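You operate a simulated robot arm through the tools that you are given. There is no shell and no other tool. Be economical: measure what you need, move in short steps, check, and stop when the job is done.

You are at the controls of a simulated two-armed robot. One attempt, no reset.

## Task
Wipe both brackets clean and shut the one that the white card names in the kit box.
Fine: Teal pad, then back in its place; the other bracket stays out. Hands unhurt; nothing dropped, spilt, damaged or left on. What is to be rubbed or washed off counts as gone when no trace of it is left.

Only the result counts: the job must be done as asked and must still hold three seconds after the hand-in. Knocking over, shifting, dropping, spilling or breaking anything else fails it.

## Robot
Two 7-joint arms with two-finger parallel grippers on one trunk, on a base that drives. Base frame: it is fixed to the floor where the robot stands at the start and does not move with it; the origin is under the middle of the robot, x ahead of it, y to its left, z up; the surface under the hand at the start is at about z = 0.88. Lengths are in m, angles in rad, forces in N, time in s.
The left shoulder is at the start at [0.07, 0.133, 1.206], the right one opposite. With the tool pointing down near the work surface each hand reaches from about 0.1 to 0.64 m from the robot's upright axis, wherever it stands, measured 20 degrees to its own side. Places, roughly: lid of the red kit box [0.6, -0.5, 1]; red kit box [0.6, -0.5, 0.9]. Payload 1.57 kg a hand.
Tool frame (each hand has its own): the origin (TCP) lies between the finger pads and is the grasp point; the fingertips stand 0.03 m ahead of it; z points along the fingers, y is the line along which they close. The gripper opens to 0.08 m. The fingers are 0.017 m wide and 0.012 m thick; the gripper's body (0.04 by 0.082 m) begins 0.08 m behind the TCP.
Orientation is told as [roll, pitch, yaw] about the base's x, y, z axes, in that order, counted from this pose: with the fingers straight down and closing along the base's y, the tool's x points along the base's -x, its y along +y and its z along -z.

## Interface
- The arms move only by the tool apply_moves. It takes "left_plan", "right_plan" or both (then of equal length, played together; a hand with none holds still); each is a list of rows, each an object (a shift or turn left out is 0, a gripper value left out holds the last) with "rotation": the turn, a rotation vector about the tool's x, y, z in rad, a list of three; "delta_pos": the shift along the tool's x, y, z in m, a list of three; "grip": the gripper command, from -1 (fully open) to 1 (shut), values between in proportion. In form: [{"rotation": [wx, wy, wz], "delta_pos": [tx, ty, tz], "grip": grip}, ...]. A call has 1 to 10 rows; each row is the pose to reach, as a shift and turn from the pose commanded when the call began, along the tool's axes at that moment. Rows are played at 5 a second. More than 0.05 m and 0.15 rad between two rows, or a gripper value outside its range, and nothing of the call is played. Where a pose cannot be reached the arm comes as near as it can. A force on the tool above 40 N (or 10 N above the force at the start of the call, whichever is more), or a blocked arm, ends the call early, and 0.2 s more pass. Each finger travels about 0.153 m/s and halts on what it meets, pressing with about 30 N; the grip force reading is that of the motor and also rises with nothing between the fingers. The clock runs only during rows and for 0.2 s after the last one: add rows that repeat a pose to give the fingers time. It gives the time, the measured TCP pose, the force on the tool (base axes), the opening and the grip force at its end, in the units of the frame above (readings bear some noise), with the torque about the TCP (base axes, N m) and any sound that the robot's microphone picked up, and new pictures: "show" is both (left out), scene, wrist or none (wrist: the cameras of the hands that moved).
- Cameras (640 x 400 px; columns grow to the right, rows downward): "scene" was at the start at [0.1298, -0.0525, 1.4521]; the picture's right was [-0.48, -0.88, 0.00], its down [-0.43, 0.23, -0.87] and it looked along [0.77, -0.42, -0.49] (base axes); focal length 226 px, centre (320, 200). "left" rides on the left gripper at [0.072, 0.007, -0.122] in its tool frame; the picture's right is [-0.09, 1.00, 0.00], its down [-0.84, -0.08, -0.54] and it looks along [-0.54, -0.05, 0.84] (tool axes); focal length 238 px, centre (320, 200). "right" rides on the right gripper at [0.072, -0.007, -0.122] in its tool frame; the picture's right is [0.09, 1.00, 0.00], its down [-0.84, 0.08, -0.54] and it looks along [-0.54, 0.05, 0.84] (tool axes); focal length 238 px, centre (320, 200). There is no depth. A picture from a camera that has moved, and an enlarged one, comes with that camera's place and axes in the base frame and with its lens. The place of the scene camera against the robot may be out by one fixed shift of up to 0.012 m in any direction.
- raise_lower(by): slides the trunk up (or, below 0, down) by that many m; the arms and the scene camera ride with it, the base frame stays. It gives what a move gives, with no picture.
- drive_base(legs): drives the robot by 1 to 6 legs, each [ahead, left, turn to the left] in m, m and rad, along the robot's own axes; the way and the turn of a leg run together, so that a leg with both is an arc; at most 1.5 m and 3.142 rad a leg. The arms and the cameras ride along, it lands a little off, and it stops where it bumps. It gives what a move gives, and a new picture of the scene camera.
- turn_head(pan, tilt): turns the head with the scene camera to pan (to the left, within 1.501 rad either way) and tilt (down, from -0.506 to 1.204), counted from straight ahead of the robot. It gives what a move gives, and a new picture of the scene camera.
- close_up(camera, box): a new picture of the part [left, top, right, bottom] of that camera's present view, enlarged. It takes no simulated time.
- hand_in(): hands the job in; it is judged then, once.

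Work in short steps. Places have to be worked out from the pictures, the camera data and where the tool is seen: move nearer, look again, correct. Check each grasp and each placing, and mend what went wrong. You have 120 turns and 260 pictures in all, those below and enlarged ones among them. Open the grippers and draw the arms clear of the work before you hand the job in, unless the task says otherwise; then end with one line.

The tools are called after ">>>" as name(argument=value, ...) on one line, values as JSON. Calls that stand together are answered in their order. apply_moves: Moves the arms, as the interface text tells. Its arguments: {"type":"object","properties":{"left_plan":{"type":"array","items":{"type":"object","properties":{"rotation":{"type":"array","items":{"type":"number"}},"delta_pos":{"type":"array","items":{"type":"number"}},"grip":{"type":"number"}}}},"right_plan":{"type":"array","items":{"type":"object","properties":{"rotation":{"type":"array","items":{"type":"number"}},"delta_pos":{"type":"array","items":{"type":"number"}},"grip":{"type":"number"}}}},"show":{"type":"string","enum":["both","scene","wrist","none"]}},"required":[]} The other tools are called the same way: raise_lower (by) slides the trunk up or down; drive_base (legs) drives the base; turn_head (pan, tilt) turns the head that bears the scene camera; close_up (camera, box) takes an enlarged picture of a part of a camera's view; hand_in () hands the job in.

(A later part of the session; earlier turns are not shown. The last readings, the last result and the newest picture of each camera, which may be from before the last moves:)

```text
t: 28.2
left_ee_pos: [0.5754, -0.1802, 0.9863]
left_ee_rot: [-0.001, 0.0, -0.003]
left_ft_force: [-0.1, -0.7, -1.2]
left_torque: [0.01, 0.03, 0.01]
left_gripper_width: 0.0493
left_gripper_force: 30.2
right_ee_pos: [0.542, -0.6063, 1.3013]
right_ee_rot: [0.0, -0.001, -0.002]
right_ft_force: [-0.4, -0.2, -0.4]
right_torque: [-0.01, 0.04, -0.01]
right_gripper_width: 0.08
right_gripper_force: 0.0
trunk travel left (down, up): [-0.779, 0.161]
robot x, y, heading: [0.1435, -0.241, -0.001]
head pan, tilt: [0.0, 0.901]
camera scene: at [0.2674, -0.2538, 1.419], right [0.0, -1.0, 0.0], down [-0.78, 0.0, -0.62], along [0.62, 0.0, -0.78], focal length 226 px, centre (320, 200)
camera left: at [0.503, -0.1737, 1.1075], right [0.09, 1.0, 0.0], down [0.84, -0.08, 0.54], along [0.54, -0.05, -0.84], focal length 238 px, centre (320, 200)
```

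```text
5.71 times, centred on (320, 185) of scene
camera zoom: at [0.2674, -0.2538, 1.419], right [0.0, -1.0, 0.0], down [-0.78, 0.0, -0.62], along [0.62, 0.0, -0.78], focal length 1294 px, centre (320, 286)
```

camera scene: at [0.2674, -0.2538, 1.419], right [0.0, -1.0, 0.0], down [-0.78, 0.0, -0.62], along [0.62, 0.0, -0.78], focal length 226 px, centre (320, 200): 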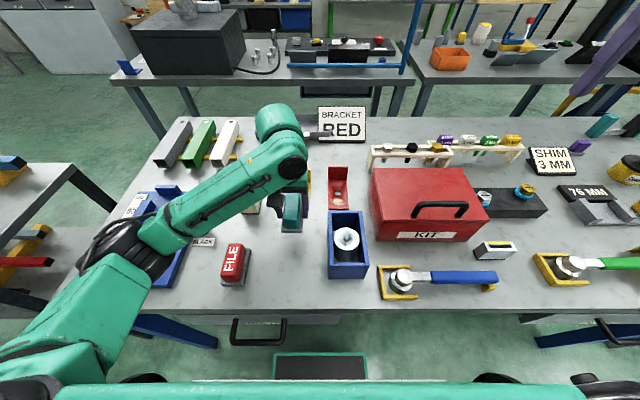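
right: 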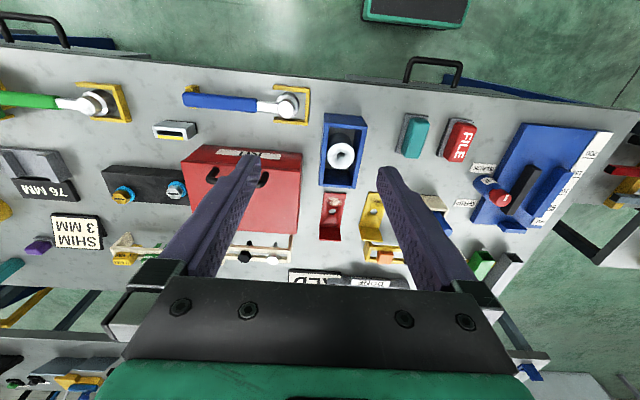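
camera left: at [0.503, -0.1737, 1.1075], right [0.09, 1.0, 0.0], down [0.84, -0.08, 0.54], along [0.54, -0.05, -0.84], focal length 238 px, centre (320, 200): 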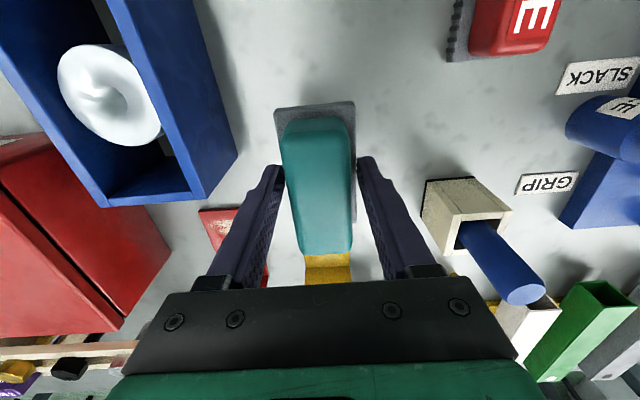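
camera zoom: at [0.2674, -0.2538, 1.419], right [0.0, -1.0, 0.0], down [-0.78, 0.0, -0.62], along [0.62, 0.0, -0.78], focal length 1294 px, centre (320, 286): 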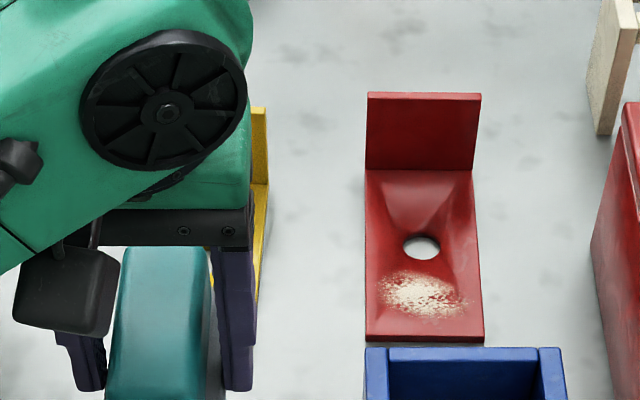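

The steps were too long; same move in smaller ones.

>>> apply_moves(left_plan=[{"delta_pos": [0.02, 0.02, -0.03]}, {"delta_pos": [0.04, 0.04, -0.06]}, {"delta_pos": [0.06, 0.06, -0.09]}, {"delta_pos": [0.085, 0.085, -0.1]}, {"delta_pos": [0.11, 0.11, -0.1]}, {"delta_pos": [0.11, 0.11, -0.1]}], show="none")

>>> close_up(camera="scene", box=[270, 150, 370, 220])

```text
t: 29.6
left_ee_pos: [0.4692, -0.0852, 1.0887]
left_ee_rot: [0.03, -0.007, -0.048]
left_ft_force: [0.2, -0.1, -2.0]
left_torque: [0.01, 0.02, 0.0]
left_gripper_width: 0.0492
left_gripper_force: 29.3
left hand out of reach, approached as far as the arm can: row 5
right_ee_pos: [0.5417, -0.6078, 1.2994]
right_ee_rot: [0.001, -0.002, -0.002]
right_ft_force: [-0.1, -0.6, -0.3]
right_torque: [0.01, 0.02, -0.02]
right_gripper_width: 0.08
right_gripper_force: 0.1
trunk travel left (down, up): [-0.779, 0.161]
robot x, y, heading: [0.1407, -0.2466, -0.001]
head pan, tilt: [0.0, 0.901]
```

```text
5.71 times, centred on (320, 185) of scene
camera zoom: at [0.2671, -0.2548, 1.419], right [0.0, -1.0, 0.0], down [-0.78, 0.0, -0.62], along [0.62, 0.0, -0.78], focal length 1294 px, centre (320, 286)
```

zoom: 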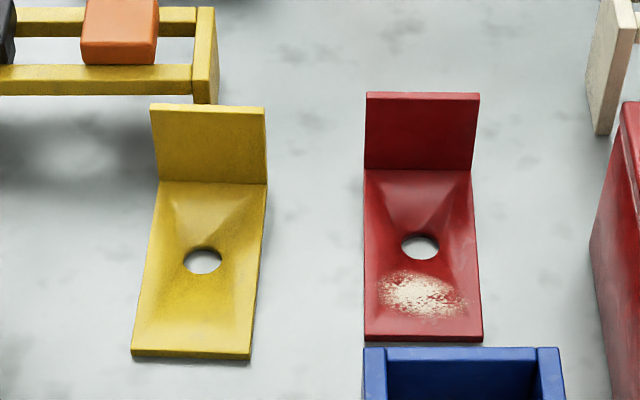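

The yellow bracket looks clean. I bring the hand back inward at height, towards the red bracket.

>>> apply_moves(left_plan=[{"delta_pos": [-0.025, -0.03, 0.0]}, {"delta_pos": [-0.05, -0.06, 0.0]}, {"delta_pos": [-0.075, -0.09, 0.01]}, {"delta_pos": [-0.1, -0.12, 0.02]}, {"delta_pos": [-0.13, -0.15, 0.02]}, {"delta_pos": [-0.16, -0.18, 0.02]}, {"delta_pos": [-0.19, -0.21, 0.03]}, {"delta_pos": [-0.212, -0.224, 0.05]}, {"delta_pos": [-0.212, -0.224, 0.08]}, {"delta_pos": [-0.212, -0.224, 0.08]}])

>>> close_up(camera="left", box=[160, 60, 480, 260])

```text
t: 31.9
left_ee_pos: [0.678, -0.2935, 1.01]
left_ee_rot: [-0.001, -0.004, -0.003]
left_ft_force: [0.4, -0.4, -0.6]
left_torque: [0.0, -0.01, 0.03]
left_gripper_width: 0.0491
left_gripper_force: 30.3
right_ee_pos: [0.5402, -0.6047, 1.3012]
right_ee_rot: [0.0, -0.004, -0.003]
right_ft_force: [-0.1, 0.6, 0.7]
right_torque: [-0.02, -0.01, 0.0]
right_gripper_width: 0.0799
right_gripper_force: 0.1
trunk travel left (down, up): [-0.779, 0.161]
robot x, y, heading: [0.1394, -0.2444, -0.005]
head pan, tilt: [0.0, 0.901]
camera scene: at [0.266, -0.2534, 1.4191], right [0.0, -1.0, 0.0], down [-0.78, 0.0, -0.62], along [0.62, 0.0, -0.78], focal length 226 px, centre (320, 200)
camera left: at [0.6055, -0.287, 1.131], right [0.1, 1.0, 0.0], down [0.83, -0.08, 0.54], along [0.54, -0.05, -0.84], focal length 238 px, centre (320, 200)
```

scene: 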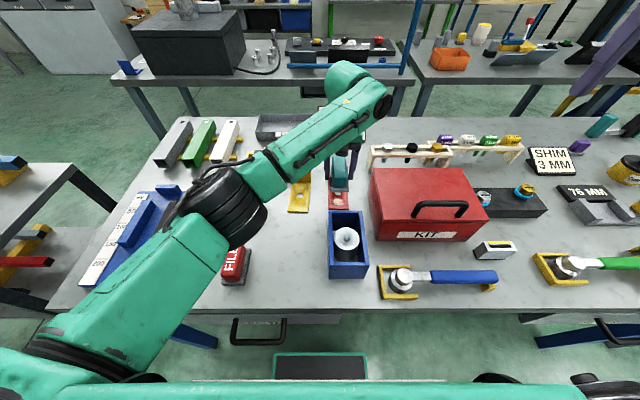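
left: 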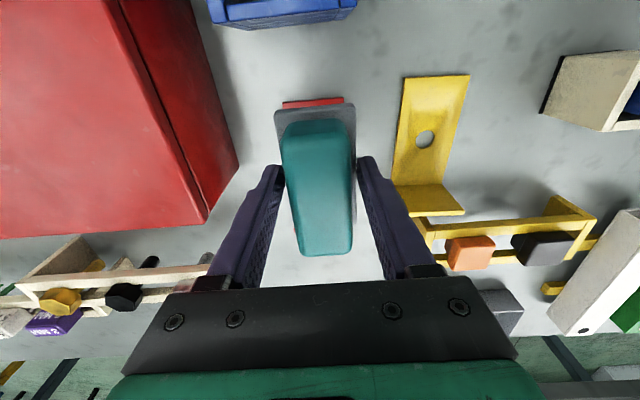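

```text
2.00 times, centred on (320, 160) of left
camera zoom: at [0.6055, -0.287, 1.131], right [0.1, 1.0, 0.0], down [0.83, -0.08, 0.54], along [0.54, -0.05, -0.84], focal length 477 px, centre (320, 280)
```

zoom: 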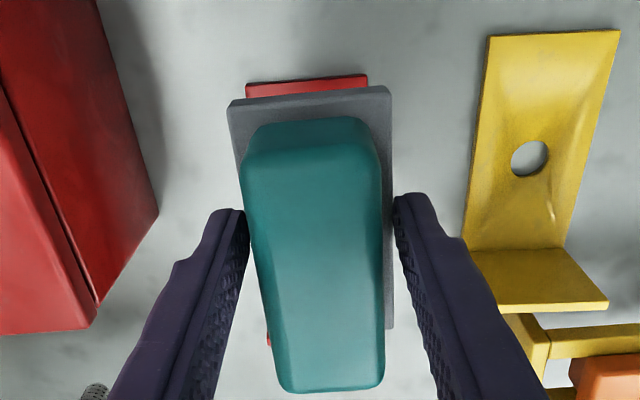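

The pad is centred over the red smudge. I lower to near contact and then press gently.

>>> apply_moves(left_plan=[{"delta_pos": [-0.003, -0.002, 0.03]}, {"delta_pos": [-0.003, -0.002, 0.06]}, {"delta_pos": [-0.003, -0.002, 0.075]}, {"delta_pos": [-0.003, -0.002, 0.081]}, {"delta_pos": [-0.003, -0.002, 0.084]}, {"delta_pos": [-0.003, -0.002, 0.086]}, {"delta_pos": [-0.003, -0.002, 0.088]}, {"delta_pos": [-0.003, -0.002, 0.088]}], show="none")

```text
t: 33.6
left_ee_pos: [0.6778, -0.2978, 0.9221]
left_ee_rot: [0.0, -0.006, -0.002]
left_ft_force: [3.7, 1.0, 10.9]
left_torque: [0.3, 0.19, -0.11]
left_gripper_width: 0.0496
left_gripper_force: 30.5
right_ee_pos: [0.5395, -0.6055, 1.3018]
right_ee_rot: [0.0, -0.003, -0.001]
right_ft_force: [-0.1, -0.5, 0.6]
right_torque: [0.01, -0.02, 0.0]
right_gripper_width: 0.0801
right_gripper_force: 0.1
trunk travel left (down, up): [-0.779, 0.161]
robot x, y, heading: [0.142, -0.2441, 0.002]
head pan, tilt: [0.0, 0.901]
```

About 11–12 N of contact. I rub with the same strokes, slightly leading in x away from the tray.

>>> apply_moves(left_plan=[{"delta_pos": [-0.01, 0, 0]}, {"delta_pos": [0.008, 0, 0]}, {"delta_pos": [-0.01, 0, 0]}, {"delta_pos": [0.008, 0, 0]}, {"delta_pos": [-0.002, 0.008, 0]}, {"delta_pos": [-0.002, -0.008, 0]}, {"delta_pos": [-0.002, 0.008, 0.001]}, {"delta_pos": [-0.002, -0.008, 0.001]}, {"delta_pos": [0, 0, 0]}], show="none")

>>> apply_moves(left_plan=[{"delta_pos": [-0.01, 0, 0.001]}, {"delta_pos": [0.008, 0, 0.001]}, {"delta_pos": [-0.01, 0, 0.001]}, {"delta_pos": [0.008, 0, 0.001]}, {"delta_pos": [-0.002, 0.008, 0.001]}, {"delta_pos": [-0.002, -0.008, 0.001]}, {"delta_pos": [0, 0, 0]}, {"delta_pos": [0, 0, -0.04]}, {"delta_pos": [0, 0, -0.08]}, {"delta_pos": [0, 0, -0.1]}], show="none")

>>> apply_moves(left_plan=[{"delta_pos": [0.04, 0.02, 0]}, {"delta_pos": [0.08, 0.04, 0.0]}, {"delta_pos": [0.12, 0.07, 0.0]}, {"delta_pos": [0.15, 0.1, 0.0]}, {"delta_pos": [0.17, 0.13, 0.0]}, {"delta_pos": [0.19, 0.155, 0]}, {"delta_pos": [0.19, 0.155, 0]}])

>>> close_up(camera="scene", box=[270, 150, 370, 220])

```text
t: 35.6
left_ee_pos: [0.6785, -0.3002, 0.9219]
left_ee_rot: [-0.001, -0.005, -0.005]
left_ft_force: [2.2, -5.2, 11.5]
left_torque: [-0.37, 0.32, 0.14]
left_gripper_width: 0.0494
left_gripper_force: 29.6
right_ee_pos: [0.5394, -0.6084, 1.3007]
right_ee_rot: [0.002, -0.006, -0.003]
right_ft_force: [-0.3, 0.0, 0.5]
right_torque: [0.03, 0.02, 0.01]
right_gripper_width: 0.0798
right_gripper_force: 0.0
trunk travel left (down, up): [-0.779, 0.161]
robot x, y, heading: [0.144, -0.2433, -0.004]
head pan, tilt: [0.0, 0.901]
```

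```text
t: 37.9
left_ee_pos: [0.6801, -0.2974, 1.021]
left_ee_rot: [0.002, -0.003, -0.001]
left_ft_force: [0.1, 0.4, -1.4]
left_torque: [-0.01, -0.01, -0.02]
left_gripper_width: 0.0495
left_gripper_force: 30.2
right_ee_pos: [0.5429, -0.6051, 1.3009]
right_ee_rot: [0.001, -0.001, -0.001]
right_ft_force: [-0.4, -0.1, 0.5]
right_torque: [-0.03, 0.0, -0.03]
right_gripper_width: 0.08
right_gripper_force: 0.1
trunk travel left (down, up): [-0.779, 0.161]
robot x, y, heading: [0.1418, -0.2414, 0.001]
head pan, tilt: [0.0, 0.901]
```

```text
t: 39.5
left_ee_pos: [0.6696, -0.2908, 1.0209]
left_ee_rot: [0.001, -0.002, -0.002]
left_ft_force: [0.4, 0.5, -1.6]
left_torque: [-0.02, -0.02, 0.01]
left_gripper_width: 0.0492
left_gripper_force: 30.1
left hand out of reach, approached as far as the arm can: row 1, 2, 3, 4, 5, 6, 7
right_ee_pos: [0.5406, -0.605, 1.3009]
right_ee_rot: [0.0, -0.003, -0.002]
right_ft_force: [0.3, 0.3, 0.1]
right_torque: [-0.01, -0.02, -0.02]
right_gripper_width: 0.08
right_gripper_force: 0.0
trunk travel left (down, up): [-0.779, 0.161]
robot x, y, heading: [0.1388, -0.2455, 0.002]
head pan, tilt: [0.0, 0.901]
camera scene: at [0.2662, -0.2534, 1.4191], right [0.0, -1.0, 0.0], down [-0.78, 0.0, -0.62], along [0.62, 0.0, -0.78], focal length 226 px, centre (320, 200)
camera left: at [0.5977, -0.2858, 1.1422], right [0.09, 1.0, 0.0], down [0.84, -0.08, 0.54], along [0.54, -0.05, -0.84], focal length 238 px, centre (320, 200)
```

scene: 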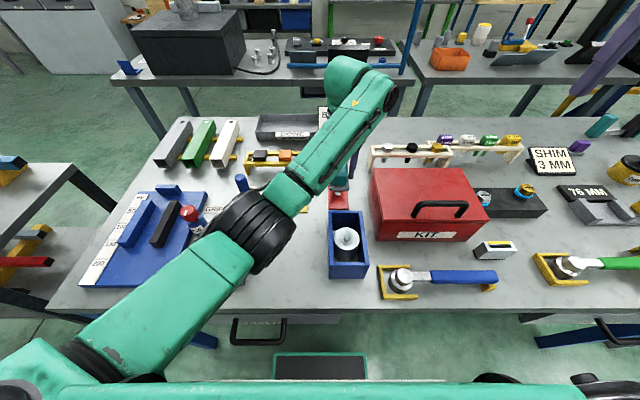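
left: 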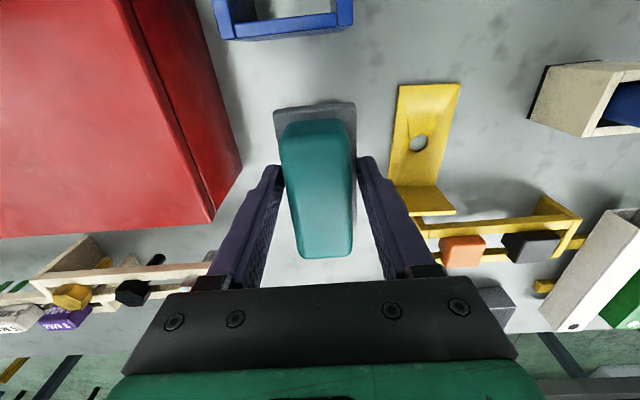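

```text
5.71 times, centred on (320, 185) of scene
camera zoom: at [0.2662, -0.2534, 1.4191], right [0.0, -1.0, 0.0], down [-0.78, 0.0, -0.62], along [0.62, 0.0, -0.78], focal length 1294 px, centre (320, 286)
```

zoom: 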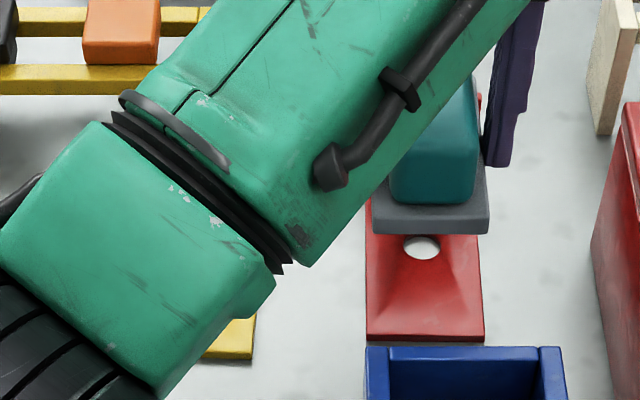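

The red bracket looks clean too. The arm got stuck in its posture; I walk the command back to where the hand is, rising, as on the earlier path.

>>> apply_moves(left_plan=[{"delta_pos": [-0.035, -0.025, -0.01]}, {"delta_pos": [-0.07, -0.05, -0.02]}, {"delta_pos": [-0.105, -0.075, -0.03]}, {"delta_pos": [-0.14, -0.1, -0.04]}, {"delta_pos": [-0.175, -0.125, -0.05]}, {"delta_pos": [-0.185, -0.13, -0.05]}, {"delta_pos": [-0.185, -0.13, -0.05]}], show="scene")

```text
t: 41.0
left_ee_pos: [0.6879, -0.306, 1.0256]
left_ee_rot: [-0.001, 0.0, -0.001]
left_ft_force: [-1.0, 0.2, -1.8]
left_torque: [-0.02, 0.02, 0.0]
left_gripper_width: 0.0492
left_gripper_force: 30.2
left hand out of reach, approached as far as the arm can: row 1, 2, 3, 4, 5, 6, 7
right_ee_pos: [0.5411, -0.6061, 1.3003]
right_ee_rot: [0.002, -0.002, -0.003]
right_ft_force: [0.6, -0.2, 0.7]
right_torque: [0.0, 0.02, 0.03]
right_gripper_width: 0.0801
right_gripper_force: 0.1
trunk travel left (down, up): [-0.779, 0.161]
robot x, y, heading: [0.1407, -0.2418, -0.003]
head pan, tilt: [0.0, 0.901]
camera scene: at [0.2663, -0.2536, 1.4191], right [0.0, -1.0, 0.0], down [-0.78, 0.0, -0.62], along [0.62, 0.0, -0.78], focal length 226 px, centre (320, 200)
```

scene: 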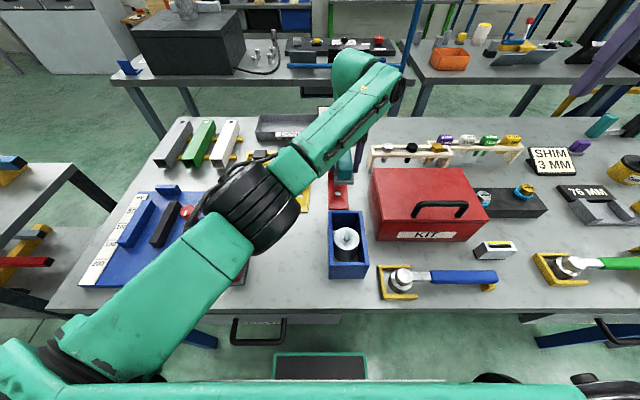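

The arm moves only a little each way. I try a small rise and retreat to learn what is reachable.

>>> apply_moves(left_plan=[{"delta_pos": [0, 0, -0.02]}, {"delta_pos": [0.0, 0.0, -0.04]}, {"delta_pos": [0.01, 0.0, -0.04]}, {"delta_pos": [0.02, 0.0, -0.04]}, {"delta_pos": [0.02, 0.0, -0.04]}], show="none")

```text
t: 42.2
left_ee_pos: [0.6705, -0.3098, 1.0788]
left_ee_rot: [-0.001, -0.003, -0.001]
left_ft_force: [-0.5, -0.6, -1.1]
left_torque: [0.02, 0.05, -0.02]
left_gripper_width: 0.0492
left_gripper_force: 30.0
left hand out of reach, approached as far as the arm can: row 2
right_ee_pos: [0.5399, -0.607, 1.3017]
right_ee_rot: [0.0, -0.004, 0.0]
right_ft_force: [-0.1, 0.3, 0.5]
right_torque: [0.02, 0.05, 0.0]
right_gripper_width: 0.0798
right_gripper_force: 0.0
trunk travel left (down, up): [-0.779, 0.161]
robot x, y, heading: [0.1382, -0.2448, -0.003]
head pan, tilt: [0.0, 0.901]
```

Rising works. Now I retreat at this height in steps.

>>> apply_moves(left_plan=[{"delta_pos": [0.02, 0.02, 0]}, {"delta_pos": [0.04, 0.04, 0]}, {"delta_pos": [0.06, 0.06, 0]}, {"delta_pos": [0.08, 0.08, 0]}, {"delta_pos": [0.1, 0.1, 0]}, {"delta_pos": [0.12, 0.12, 0]}, {"delta_pos": [0.15, 0.14, 0]}, {"delta_pos": [0.17, 0.15, 0]}, {"delta_pos": [0.19, 0.16, 0]}, {"delta_pos": [0.19, 0.16, 0]}])

>>> close_up(camera="scene", box=[270, 150, 370, 220])

```text
t: 44.5
left_ee_pos: [0.4833, -0.1506, 1.0815]
left_ee_rot: [0.0, -0.002, -0.002]
left_ft_force: [-0.5, -0.2, -2.2]
left_torque: [-0.01, 0.02, 0.0]
left_gripper_width: 0.0494
left_gripper_force: 29.5
right_ee_pos: [0.5403, -0.6064, 1.3011]
right_ee_rot: [0.0, -0.004, -0.001]
right_ft_force: [0.5, 0.3, -0.1]
right_torque: [0.01, -0.03, 0.02]
right_gripper_width: 0.0797
right_gripper_force: 0.1
trunk travel left (down, up): [-0.779, 0.161]
robot x, y, heading: [0.1409, -0.2444, -0.002]
head pan, tilt: [0.0, 0.901]
camera scene: at [0.2662, -0.2533, 1.4191], right [0.0, -1.0, 0.0], down [-0.78, 0.0, -0.62], along [0.62, 0.0, -0.78], focal length 226 px, centre (320, 200)
camera left: at [0.4107, -0.1444, 1.2024], right [0.09, 1.0, 0.0], down [0.84, -0.08, 0.54], along [0.54, -0.05, -0.84], focal length 238 px, centre (320, 200)
```

scene: 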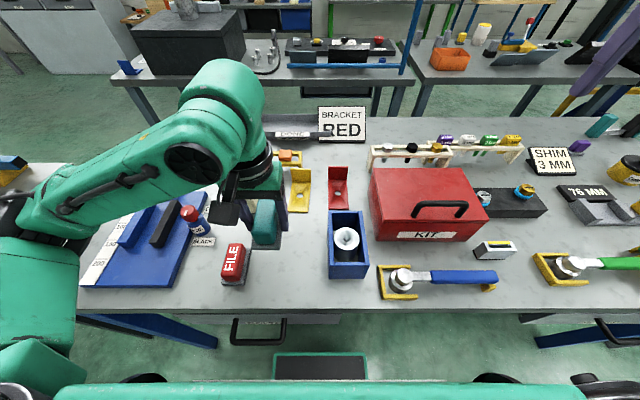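
left: 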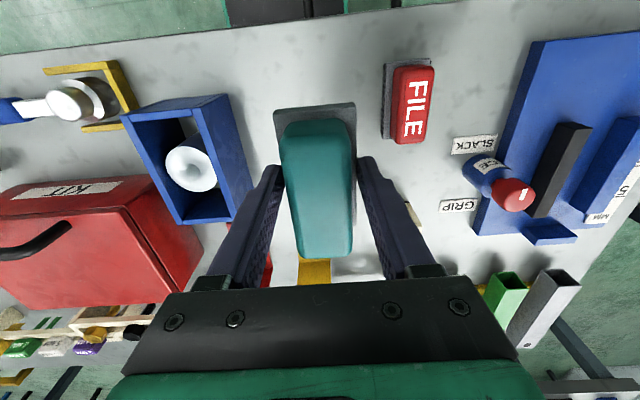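

```text
5.71 times, centred on (320, 185) of scene
camera zoom: at [0.2662, -0.2533, 1.4191], right [0.0, -1.0, 0.0], down [-0.78, 0.0, -0.62], along [0.62, 0.0, -0.78], focal length 1294 px, centre (320, 286)
```

zoom: 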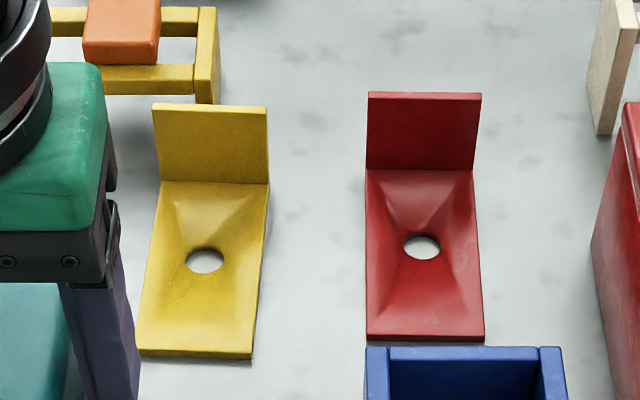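

Both brackets look clean. Now the pad goes back: target TCP [0.476,−0.1455], contact expected at z≈0.918–0.921.

>>> apply_moves(left_plan=[{"delta_pos": [0.0075, 0.005, 0.035]}, {"delta_pos": [0.0075, 0.005, 0.07]}, {"delta_pos": [0.0075, 0.005, 0.105]}, {"delta_pos": [0.0075, 0.005, 0.135]}, {"delta_pos": [0.0075, 0.005, 0.152]}, {"delta_pos": [0.0075, 0.005, 0.157]}, {"delta_pos": [0.0075, 0.005, 0.159]}, {"delta_pos": [0.0075, 0.005, 0.161]}, {"delta_pos": [0.0075, 0.005, 0.161]}], show="wrist")

```text
t: 46.5
left_ee_pos: [0.4762, -0.1454, 0.9202]
left_ee_rot: [0.0, -0.002, -0.001]
left_ft_force: [-0.4, -0.3, -0.1]
left_torque: [0.01, 0.01, 0.04]
left_gripper_width: 0.0497
left_gripper_force: 29.8
right_ee_pos: [0.5409, -0.6049, 1.3016]
right_ee_rot: [0.0, -0.002, -0.003]
right_ft_force: [0.4, 0.3, -0.8]
right_torque: [-0.01, -0.03, 0.01]
right_gripper_width: 0.08
right_gripper_force: 0.1
trunk travel left (down, up): [-0.779, 0.161]
robot x, y, heading: [0.1401, -0.2453, -0.005]
head pan, tilt: [0.0, 0.901]
camera left: at [0.4048, -0.1397, 1.0423], right [0.09, 1.0, 0.0], down [0.84, -0.08, 0.54], along [0.54, -0.05, -0.84], focal length 238 px, centre (320, 200)
```

left: 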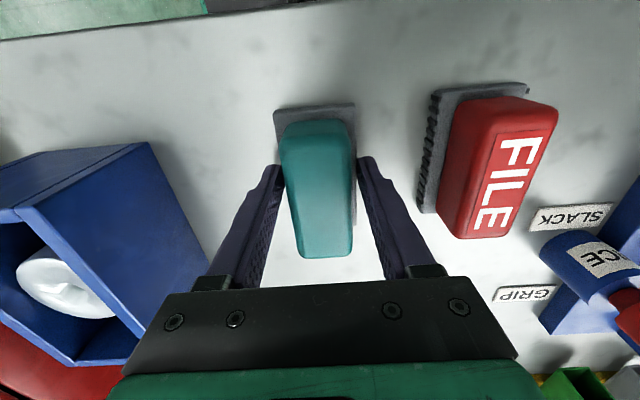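

Light touch reached. I lower 1.5 mm more, open slowly, wait, and rise.

>>> apply_moves(left_plan=[{"delta_pos": [0, 0, 0.001]}, {"delta_pos": [0, 0, 0.0015]}, {"delta_pos": [0, 0, 0.0015], "grip": 0.2}, {"delta_pos": [0, 0, 0.0015], "grip": -0.3}, {"delta_pos": [0, 0, 0.0015], "grip": -1}, {"delta_pos": [0, 0, 0.0015]}, {"delta_pos": [0, 0, -0.03]}, {"delta_pos": [0, 0, -0.07]}, {"delta_pos": [0, 0, -0.11]}])

>>> close_up(camera="left", box=[220, 40, 480, 220])

```text
t: 48.5
left_ee_pos: [0.4789, -0.1458, 1.0312]
left_ee_rot: [0.0, -0.004, -0.001]
left_ft_force: [-0.1, 0.1, -0.5]
left_torque: [0.0, 0.01, 0.02]
left_gripper_width: 0.08
left_gripper_force: 0.0
right_ee_pos: [0.541, -0.6076, 1.3014]
right_ee_rot: [0.0, -0.004, -0.002]
right_ft_force: [1.5, 1.1, 0.6]
right_torque: [-0.02, 0.01, 0.0]
right_gripper_width: 0.08
right_gripper_force: 0.1
trunk travel left (down, up): [-0.779, 0.161]
robot x, y, heading: [0.1399, -0.2454, -0.0]
head pan, tilt: [0.0, 0.901]
camera scene: at [0.2658, -0.2536, 1.4191], right [0.0, -1.0, 0.0], down [-0.78, 0.0, -0.62], along [0.62, 0.0, -0.78], focal length 226 px, centre (320, 200)
camera left: at [0.406, -0.139, 1.1526], right [0.09, 1.0, 0.0], down [0.84, -0.08, 0.54], along [0.54, -0.05, -0.84], focal length 238 px, centre (320, 200)
```

scene: 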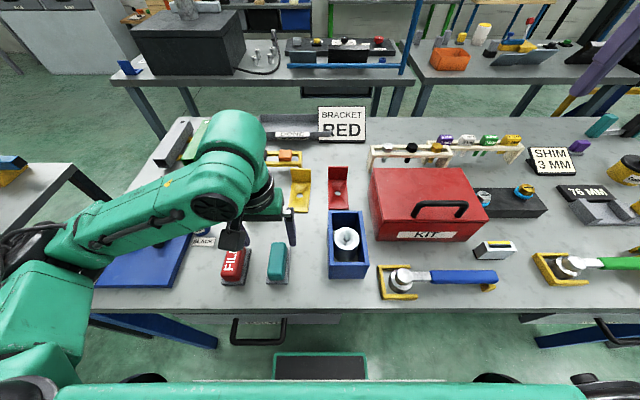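
left: 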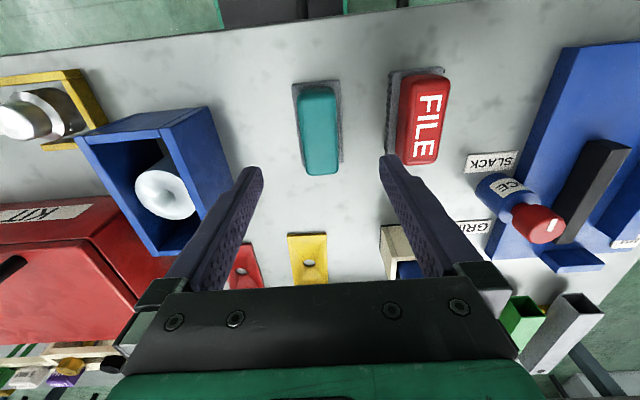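

```text
2.22 times, centred on (350, 130) of left
camera zoom: at [0.406, -0.139, 1.1526], right [0.09, 1.0, 0.0], down [0.84, -0.08, 0.54], along [0.54, -0.05, -0.84], focal length 530 px, centre (253, 356)
```

zoom: 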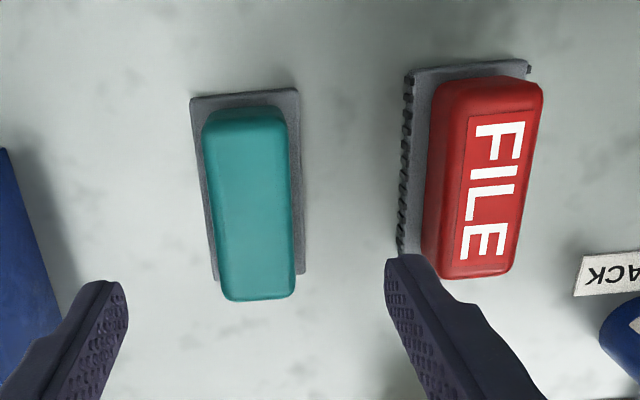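

The pad stands back at its place. Now I study the kit box with enlarged pictures.

>>> close_up(camera="scene", box=[350, 140, 510, 250])

>>> close_up(camera="right", box=[200, 40, 560, 260])

```text
3.64 times, centred on (430, 195) of scene
camera zoom: at [0.2658, -0.2536, 1.4191], right [0.0, -1.0, 0.0], down [-0.78, 0.0, -0.62], along [0.62, 0.0, -0.78], focal length 823 px, centre (-80, 218)
```

zoom: 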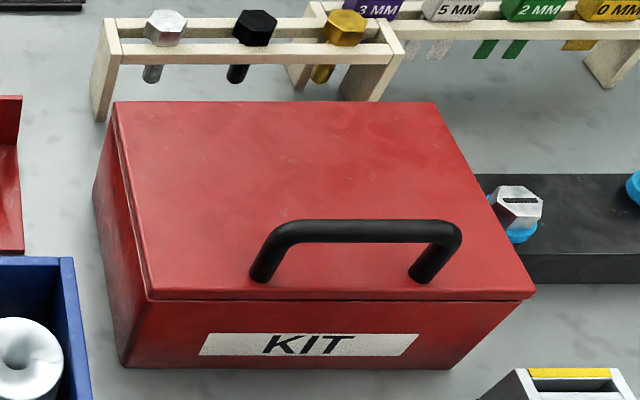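

```text
1.78 times, centred on (380, 150) of right
camera zoom: at [0.4678, -0.6141, 1.4224], right [-0.09, 1.0, 0.0], down [0.84, 0.08, 0.54], along [0.54, 0.05, -0.84], focal length 424 px, centre (213, 289)
```

zoom: 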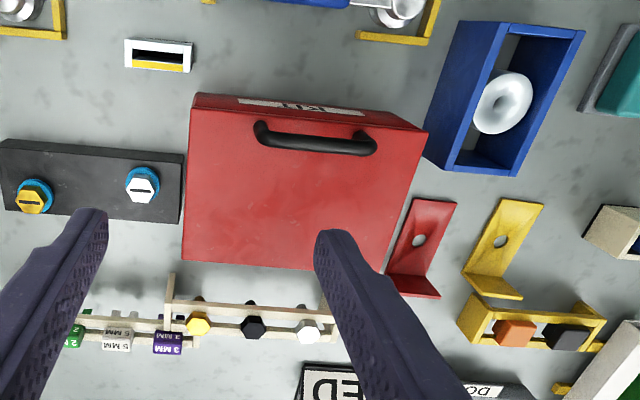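

The lid is hinged at the far side with a handle bar at about x≈0.56, y −0.46…−0.565, z≈1.025; lid top z≈1.005. I bring the right hand above it, turning it so that the fingers close along x.

>>> apply_moves(right_plan=[{"delta_pos": [-0.003, 0.012, 0.015], "rotation": [0, 0, -0.14]}, {"delta_pos": [-0.006, 0.024, 0.03], "rotation": [0, 0, -0.28]}, {"delta_pos": [-0.009, 0.036, 0.045], "rotation": [0, 0, -0.42]}, {"delta_pos": [-0.012, 0.048, 0.06], "rotation": [0, 0, -0.56]}, {"delta_pos": [-0.015, 0.06, 0.075], "rotation": [0, 0, -0.7]}, {"delta_pos": [-0.019, 0.072, 0.09], "rotation": [0, 0, -0.84]}, {"delta_pos": [-0.019, 0.084, 0.105], "rotation": [0, 0, -0.98]}, {"delta_pos": [-0.019, 0.095, 0.12], "rotation": [0, 0, -1.12]}, {"delta_pos": [-0.019, 0.095, 0.135], "rotation": [0, 0, -1.26]}, {"delta_pos": [-0.019, 0.095, 0.15], "rotation": [0, 0, -1.4]}], show="none")

>>> apply_moves(right_plan=[{"rotation": [0, 0, -0.1]}, {"rotation": [0, 0, -0.171]}, {"rotation": [0, 0, -0.171]}])

```text
t: 50.6
left_ee_pos: [0.479, -0.1454, 1.0307]
left_ee_rot: [-0.001, -0.001, -0.003]
left_ft_force: [0.2, -0.5, 0.3]
left_torque: [-0.01, 0.04, 0.01]
left_gripper_width: 0.0803
left_gripper_force: 0.1
right_ee_pos: [0.5611, -0.5109, 1.1502]
right_ee_rot: [-0.001, -0.001, 1.398]
right_ft_force: [-0.4, -0.3, -0.1]
right_torque: [0.0, 0.01, 0.01]
right_gripper_width: 0.08
right_gripper_force: 0.0
trunk travel left (down, up): [-0.779, 0.161]
robot x, y, heading: [0.1404, -0.2434, 0.001]
head pan, tilt: [0.0, 0.901]
```

```text
t: 51.5
left_ee_pos: [0.4785, -0.1463, 1.0313]
left_ee_rot: [0.0, -0.005, -0.001]
left_ft_force: [-0.3, 0.6, 0.6]
left_torque: [0.02, 0.04, 0.02]
left_gripper_width: 0.0798
left_gripper_force: 0.1
right_ee_pos: [0.5608, -0.5104, 1.1495]
right_ee_rot: [-0.004, 0.001, 1.572]
right_ft_force: [0.4, 0.4, -0.2]
right_torque: [0.02, 0.0, 0.03]
right_gripper_width: 0.08
right_gripper_force: 0.0
trunk travel left (down, up): [-0.779, 0.161]
robot x, y, heading: [0.1403, -0.2397, -0.004]
head pan, tilt: [0.0, 0.901]
camera scene: at [0.2659, -0.2532, 1.4191], right [0.0, -1.0, 0.0], down [-0.78, 0.0, -0.62], along [0.62, 0.0, -0.78], focal length 226 px, centre (320, 200)
camera right: at [0.5671, -0.584, 1.2719], right [-1.0, -0.09, 0.0], down [-0.08, 0.84, 0.54], along [-0.05, 0.54, -0.84], focal length 238 px, centre (320, 200)
```

scene: 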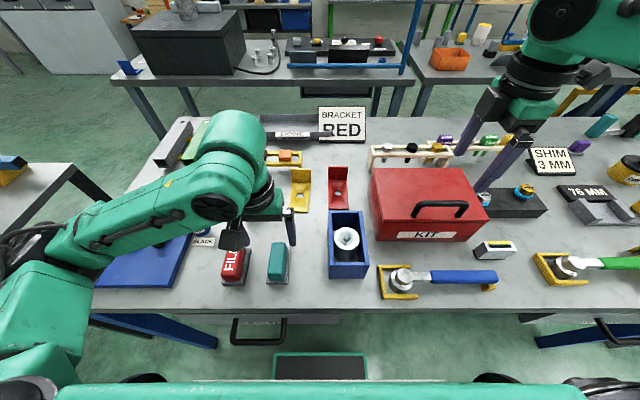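
right: 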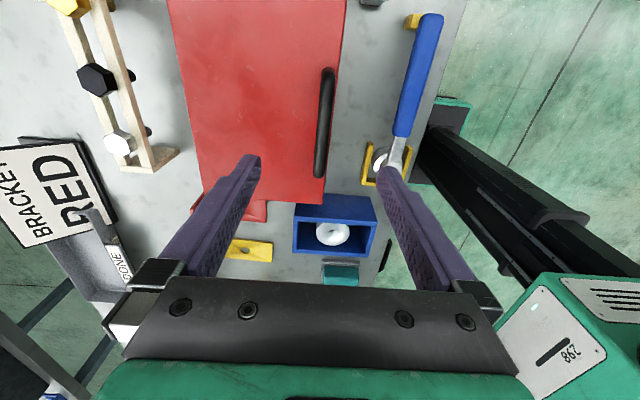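

The bar runs at x≈0.556, y −0.566…−0.466. I lower the open hand to TCP z≈1.055 and look closer.

>>> apply_moves(right_plan=[{"delta_pos": [0.005, -0.005, 0.03]}, {"delta_pos": [0.005, -0.005, 0.06]}, {"delta_pos": [0.005, -0.005, 0.085]}, {"delta_pos": [0.005, -0.005, 0.095]}, {"delta_pos": [0.005, -0.005, 0.095]}], show="none")

>>> close_up(camera="right", box=[200, 20, 440, 260])

>>> close_up(camera="scene", box=[360, 130, 520, 250])

```text
t: 52.6
left_ee_pos: [0.4794, -0.1452, 1.03]
left_ee_rot: [0.001, -0.003, -0.001]
left_ft_force: [0.2, -0.1, -0.8]
left_torque: [-0.02, 0.0, -0.02]
left_gripper_width: 0.08
left_gripper_force: 0.1
right_ee_pos: [0.566, -0.5153, 1.0559]
right_ee_rot: [-0.004, 0.001, 1.569]
right_ft_force: [0.7, -0.2, 0.4]
right_torque: [0.0, -0.01, -0.01]
right_gripper_width: 0.0799
right_gripper_force: 0.0
trunk travel left (down, up): [-0.779, 0.161]
robot x, y, heading: [0.1376, -0.246, -0.001]
head pan, tilt: [0.0, 0.901]
```

```text
1.67 times, centred on (320, 140) of right
camera zoom: at [0.5728, -0.5888, 1.1774], right [-1.0, -0.09, 0.0], down [-0.08, 0.84, 0.54], along [-0.05, 0.54, -0.84], focal length 397 px, centre (320, 300)
```

zoom: 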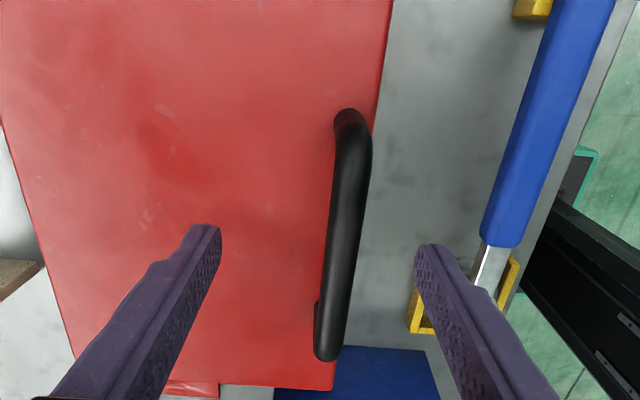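

```text
3.33 times, centred on (440, 190) of scene
camera zoom: at [0.2659, -0.2532, 1.4191], right [0.0, -1.0, 0.0], down [-0.78, 0.0, -0.62], along [0.62, 0.0, -0.78], focal length 755 px, centre (-80, 233)
```

zoom: 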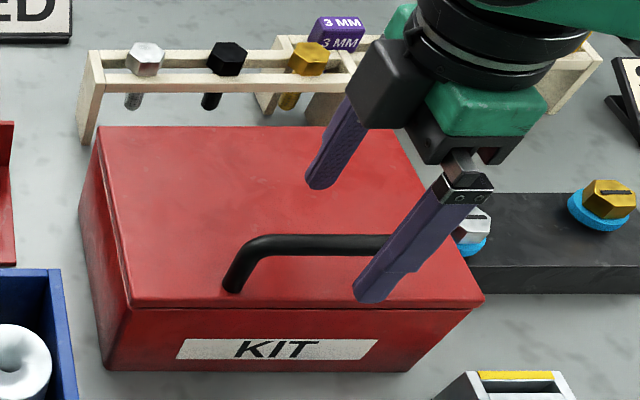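

The bar (≈12 mm thick) lies at x≈0.554, its middle at z≈1.035–1.04. I shift, lower to z≈1.047 and close on it.

>>> apply_moves(right_plan=[{"delta_pos": [0, 0.012, 0.0]}, {"delta_pos": [0, 0.012, 0.008]}, {"delta_pos": [0, 0.012, 0.008], "grip": 0.0}, {"delta_pos": [0, 0.012, 0.008], "grip": 0.5}, {"delta_pos": [0, 0.012, 0.008], "grip": 1}, {"delta_pos": [0, 0.012, 0.008], "grip": 1}], show="none")

>>> close_up(camera="right", box=[200, 20, 440, 260])

>>> close_up(camera="scene", box=[360, 130, 520, 250])

```text
t: 54.0
left_ee_pos: [0.4801, -0.1458, 1.0311]
left_ee_rot: [0.001, -0.002, -0.003]
left_ft_force: [0.4, -0.4, 0.2]
left_torque: [-0.01, -0.02, 0.0]
left_gripper_width: 0.08
left_gripper_force: 0.0
right_ee_pos: [0.5557, -0.515, 1.0475]
right_ee_rot: [-0.005, 0.0, 1.569]
right_ft_force: [4.9, -1.3, 4.6]
right_torque: [0.1, -0.15, -0.07]
right_gripper_width: 0.0136
right_gripper_force: 29.5
trunk travel left (down, up): [-0.779, 0.161]
robot x, y, heading: [0.1381, -0.2435, -0.002]
head pan, tilt: [0.0, 0.901]
```

```text
1.67 times, centred on (320, 140) of right
camera zoom: at [0.5619, -0.5888, 1.1705], right [-1.0, -0.09, 0.0], down [-0.08, 0.84, 0.54], along [-0.05, 0.54, -0.84], focal length 397 px, centre (320, 300)
```

zoom: 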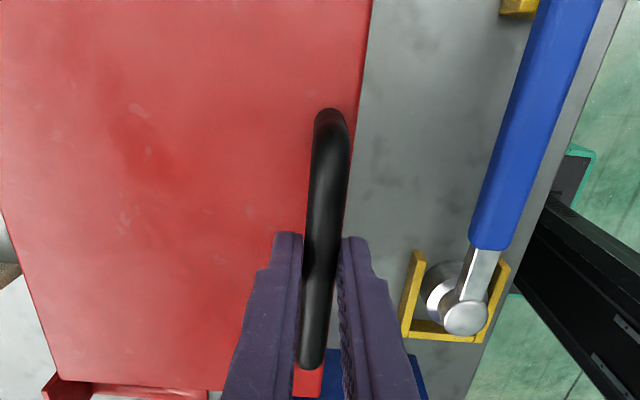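

```text
3.33 times, centred on (440, 190) of scene
camera zoom: at [0.2672, -0.2534, 1.4191], right [0.0, -1.0, 0.0], down [-0.78, 0.0, -0.62], along [0.62, 0.0, -0.78], focal length 755 px, centre (-80, 233)
```

zoom: 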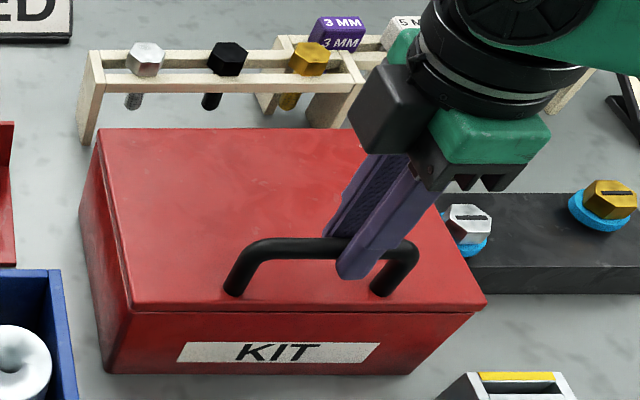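

The bar is gripped (0.0136). I lift the lid along an arc about the hinge at x≈0.70, first to about 20°.

>>> apply_moves(right_plan=[{"delta_pos": [0, -0.004, -0.0125]}, {"delta_pos": [0, -0.009, -0.025]}, {"delta_pos": [0, -0.0155, -0.037]}, {"delta_pos": [0, -0.0226, -0.048]}, {"delta_pos": [0, -0.0226, -0.048]}])

```text
t: 55.2
left_ee_pos: [0.4806, -0.1465, 1.0305]
left_ee_rot: [0.0, -0.001, -0.001]
left_ft_force: [-0.6, -0.4, 0.1]
left_torque: [-0.02, -0.02, 0.01]
left_gripper_width: 0.08
left_gripper_force: 0.1
right_ee_pos: [0.5787, -0.5156, 1.0967]
right_ee_rot: [-0.002, 0.001, 1.57]
right_ft_force: [2.2, 0.5, 0.3]
right_torque: [-0.01, 0.08, -0.08]
right_gripper_width: 0.0136
right_gripper_force: 29.7
trunk travel left (down, up): [-0.779, 0.161]
robot x, y, heading: [0.1367, -0.2476, -0.001]
head pan, tilt: [0.0, 0.901]
camera scene: at [0.268, -0.2539, 1.4189], right [0.0, -1.0, 0.0], down [-0.78, 0.0, -0.62], along [0.62, 0.0, -0.78], focal length 226 px, centre (320, 200)
camera right: at [0.5844, -0.5893, 1.2182], right [-1.0, -0.09, 0.0], down [-0.08, 0.84, 0.54], along [-0.05, 0.54, -0.84], focal length 238 px, centre (320, 200)
```

scene: 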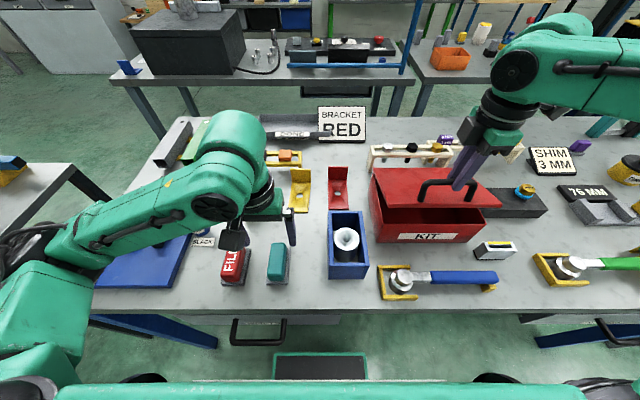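
right: 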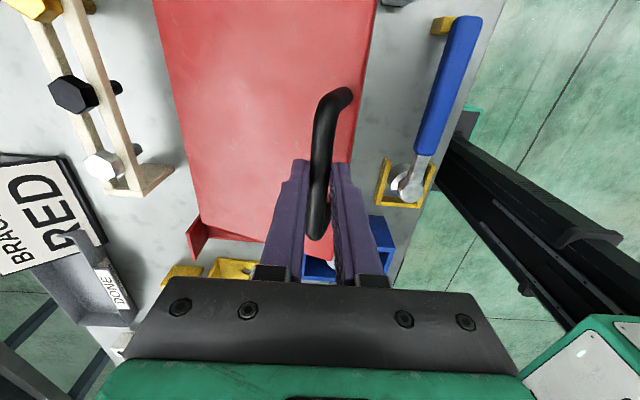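

The lid rises with little force. I go on to about 50°.

>>> apply_moves(right_plan=[{"delta_pos": [0, -0.0083, -0.0105]}, {"delta_pos": [0, -0.0171, -0.0202]}, {"delta_pos": [0, -0.027, -0.029]}, {"delta_pos": [0, -0.0375, -0.0372]}, {"delta_pos": [0, -0.049, -0.044]}, {"delta_pos": [0, -0.0605, -0.0504]}, {"delta_pos": [0, -0.0605, -0.0504]}])

```text
t: 56.9
left_ee_pos: [0.4766, -0.1459, 1.032]
left_ee_rot: [0.001, -0.005, -0.003]
left_ft_force: [-0.3, -0.7, 0.0]
left_torque: [0.01, -0.01, 0.01]
left_gripper_width: 0.0803
left_gripper_force: 0.0
right_ee_pos: [0.6326, -0.516, 1.1459]
right_ee_rot: [-0.005, -0.001, 1.57]
right_ft_force: [-7.0, -3.1, 4.1]
right_torque: [-0.17, 0.32, -0.14]
right_gripper_width: 0.0137
right_gripper_force: 29.7
trunk travel left (down, up): [-0.779, 0.161]
robot x, y, heading: [0.1431, -0.2404, 0.002]
head pan, tilt: [0.0, 0.901]
camera scene: at [0.2621, -0.2539, 1.4195], right [0.0, -1.0, 0.0], down [-0.78, 0.0, -0.62], along [0.62, 0.0, -0.78], focal length 226 px, centre (320, 200)
camera right: at [0.6386, -0.5895, 1.2691], right [-1.0, -0.09, -0.01], down [-0.08, 0.84, 0.54], along [-0.04, 0.54, -0.84], focal length 238 px, centre (320, 200)
```

scene: 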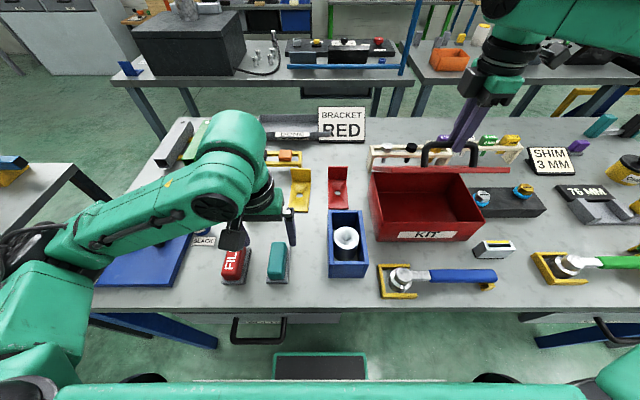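
right: 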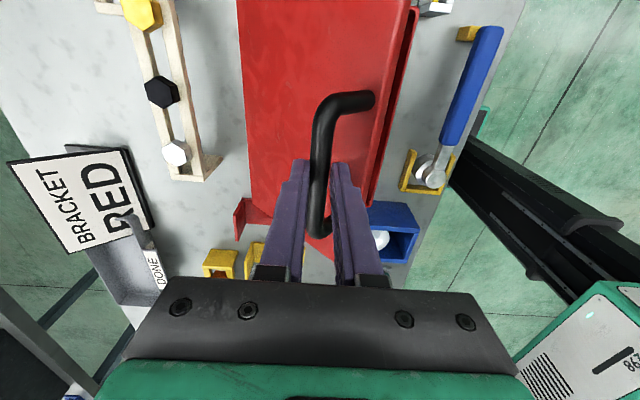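

The lid is at ~50° and the hand needs to tilt along now. I continue the arc to 75° while tilting the tool with the lid.

>>> apply_moves(right_plan=[{"delta_pos": [0, -0.0128, -0.0053], "rotation": [-0.087, 0, 0]}, {"delta_pos": [0, -0.0264, -0.009], "rotation": [-0.174, 0, 0]}, {"delta_pos": [0, -0.0402, -0.0116], "rotation": [-0.262, 0, 0]}, {"delta_pos": [0, -0.0539, -0.013], "rotation": [-0.349, 0, 0]}, {"delta_pos": [0, -0.0679, -0.0133], "rotation": [-0.436, 0, 0]}, {"delta_pos": [0, -0.0679, -0.0133], "rotation": [-0.436, 0, 0]}])

```text
t: 58.2
left_ee_pos: [0.48, -0.1468, 1.0298]
left_ee_rot: [-0.001, -0.001, -0.002]
left_ft_force: [0.4, 0.2, 0.4]
left_torque: [0.0, -0.01, 0.0]
left_gripper_width: 0.0799
left_gripper_force: 0.0
right_ee_pos: [0.6261, -0.5224, 1.105]
right_ee_rot: [0.432, 0.0, 1.566]
right_ft_force: [1.6, -2.2, -1.9]
right_torque: [0.27, 0.1, 0.14]
right_gripper_width: 0.0136
right_gripper_force: 30.3
right hand out of reach, approached as far as the arm can: row 3, 4, 5, 6
trunk travel left (down, up): [-0.779, 0.161]
robot x, y, heading: [0.1431, -0.2462, -0.002]
head pan, tilt: [0.0, 0.901]
camera scene: at [0.2673, -0.2542, 1.4187], right [0.0, -1.0, 0.0], down [-0.78, 0.0, -0.62], along [0.62, 0.0, -0.78], focal length 226 px, centre (320, 200)
camera right: at [0.683, -0.5956, 1.2128], right [-0.91, -0.09, 0.42], down [0.16, 0.84, 0.53], along [-0.39, 0.54, -0.74], focal length 238 px, centre (320, 200)
```

scene: 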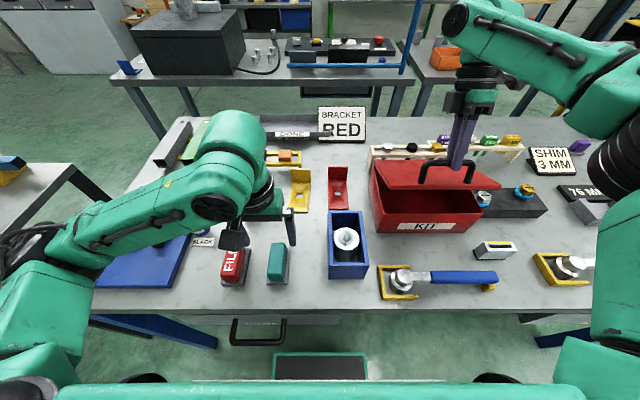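
right: 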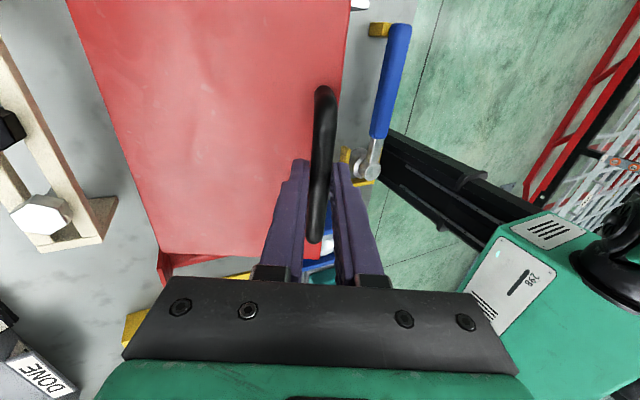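

The tilt runs the arm out of reach. I look at how the bar sits in the fingers before lowering the lid again.

>>> close_up(camera="scene", box=[360, 100, 520, 250])

>>> close_up(camera="right", box=[200, 60, 440, 290])

```text
2.67 times, centred on (440, 175) of scene
camera zoom: at [0.2673, -0.2542, 1.4187], right [0.0, -1.0, 0.0], down [-0.78, 0.0, -0.62], along [0.62, 0.0, -0.78], focal length 604 px, centre (0, 267)
```

zoom: 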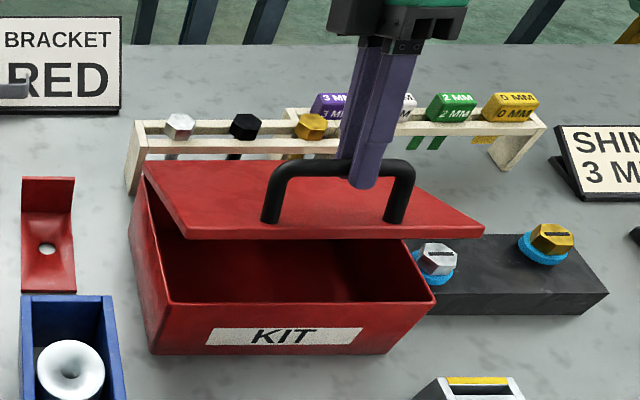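

```text
1.74 times, centred on (320, 175) of right
camera zoom: at [0.683, -0.5956, 1.2128], right [-0.91, -0.09, 0.42], down [0.16, 0.84, 0.53], along [-0.39, 0.54, -0.74], focal length 414 px, centre (320, 244)
```

zoom: 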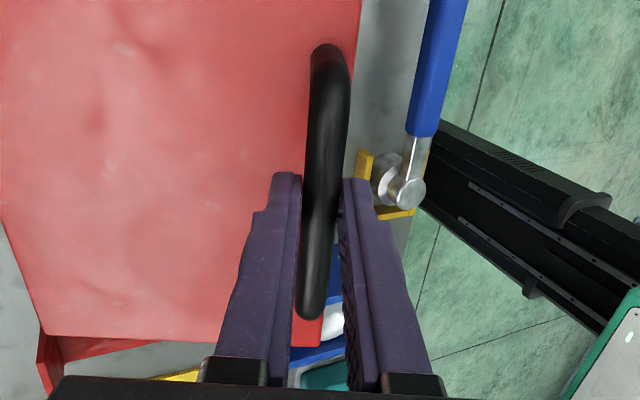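

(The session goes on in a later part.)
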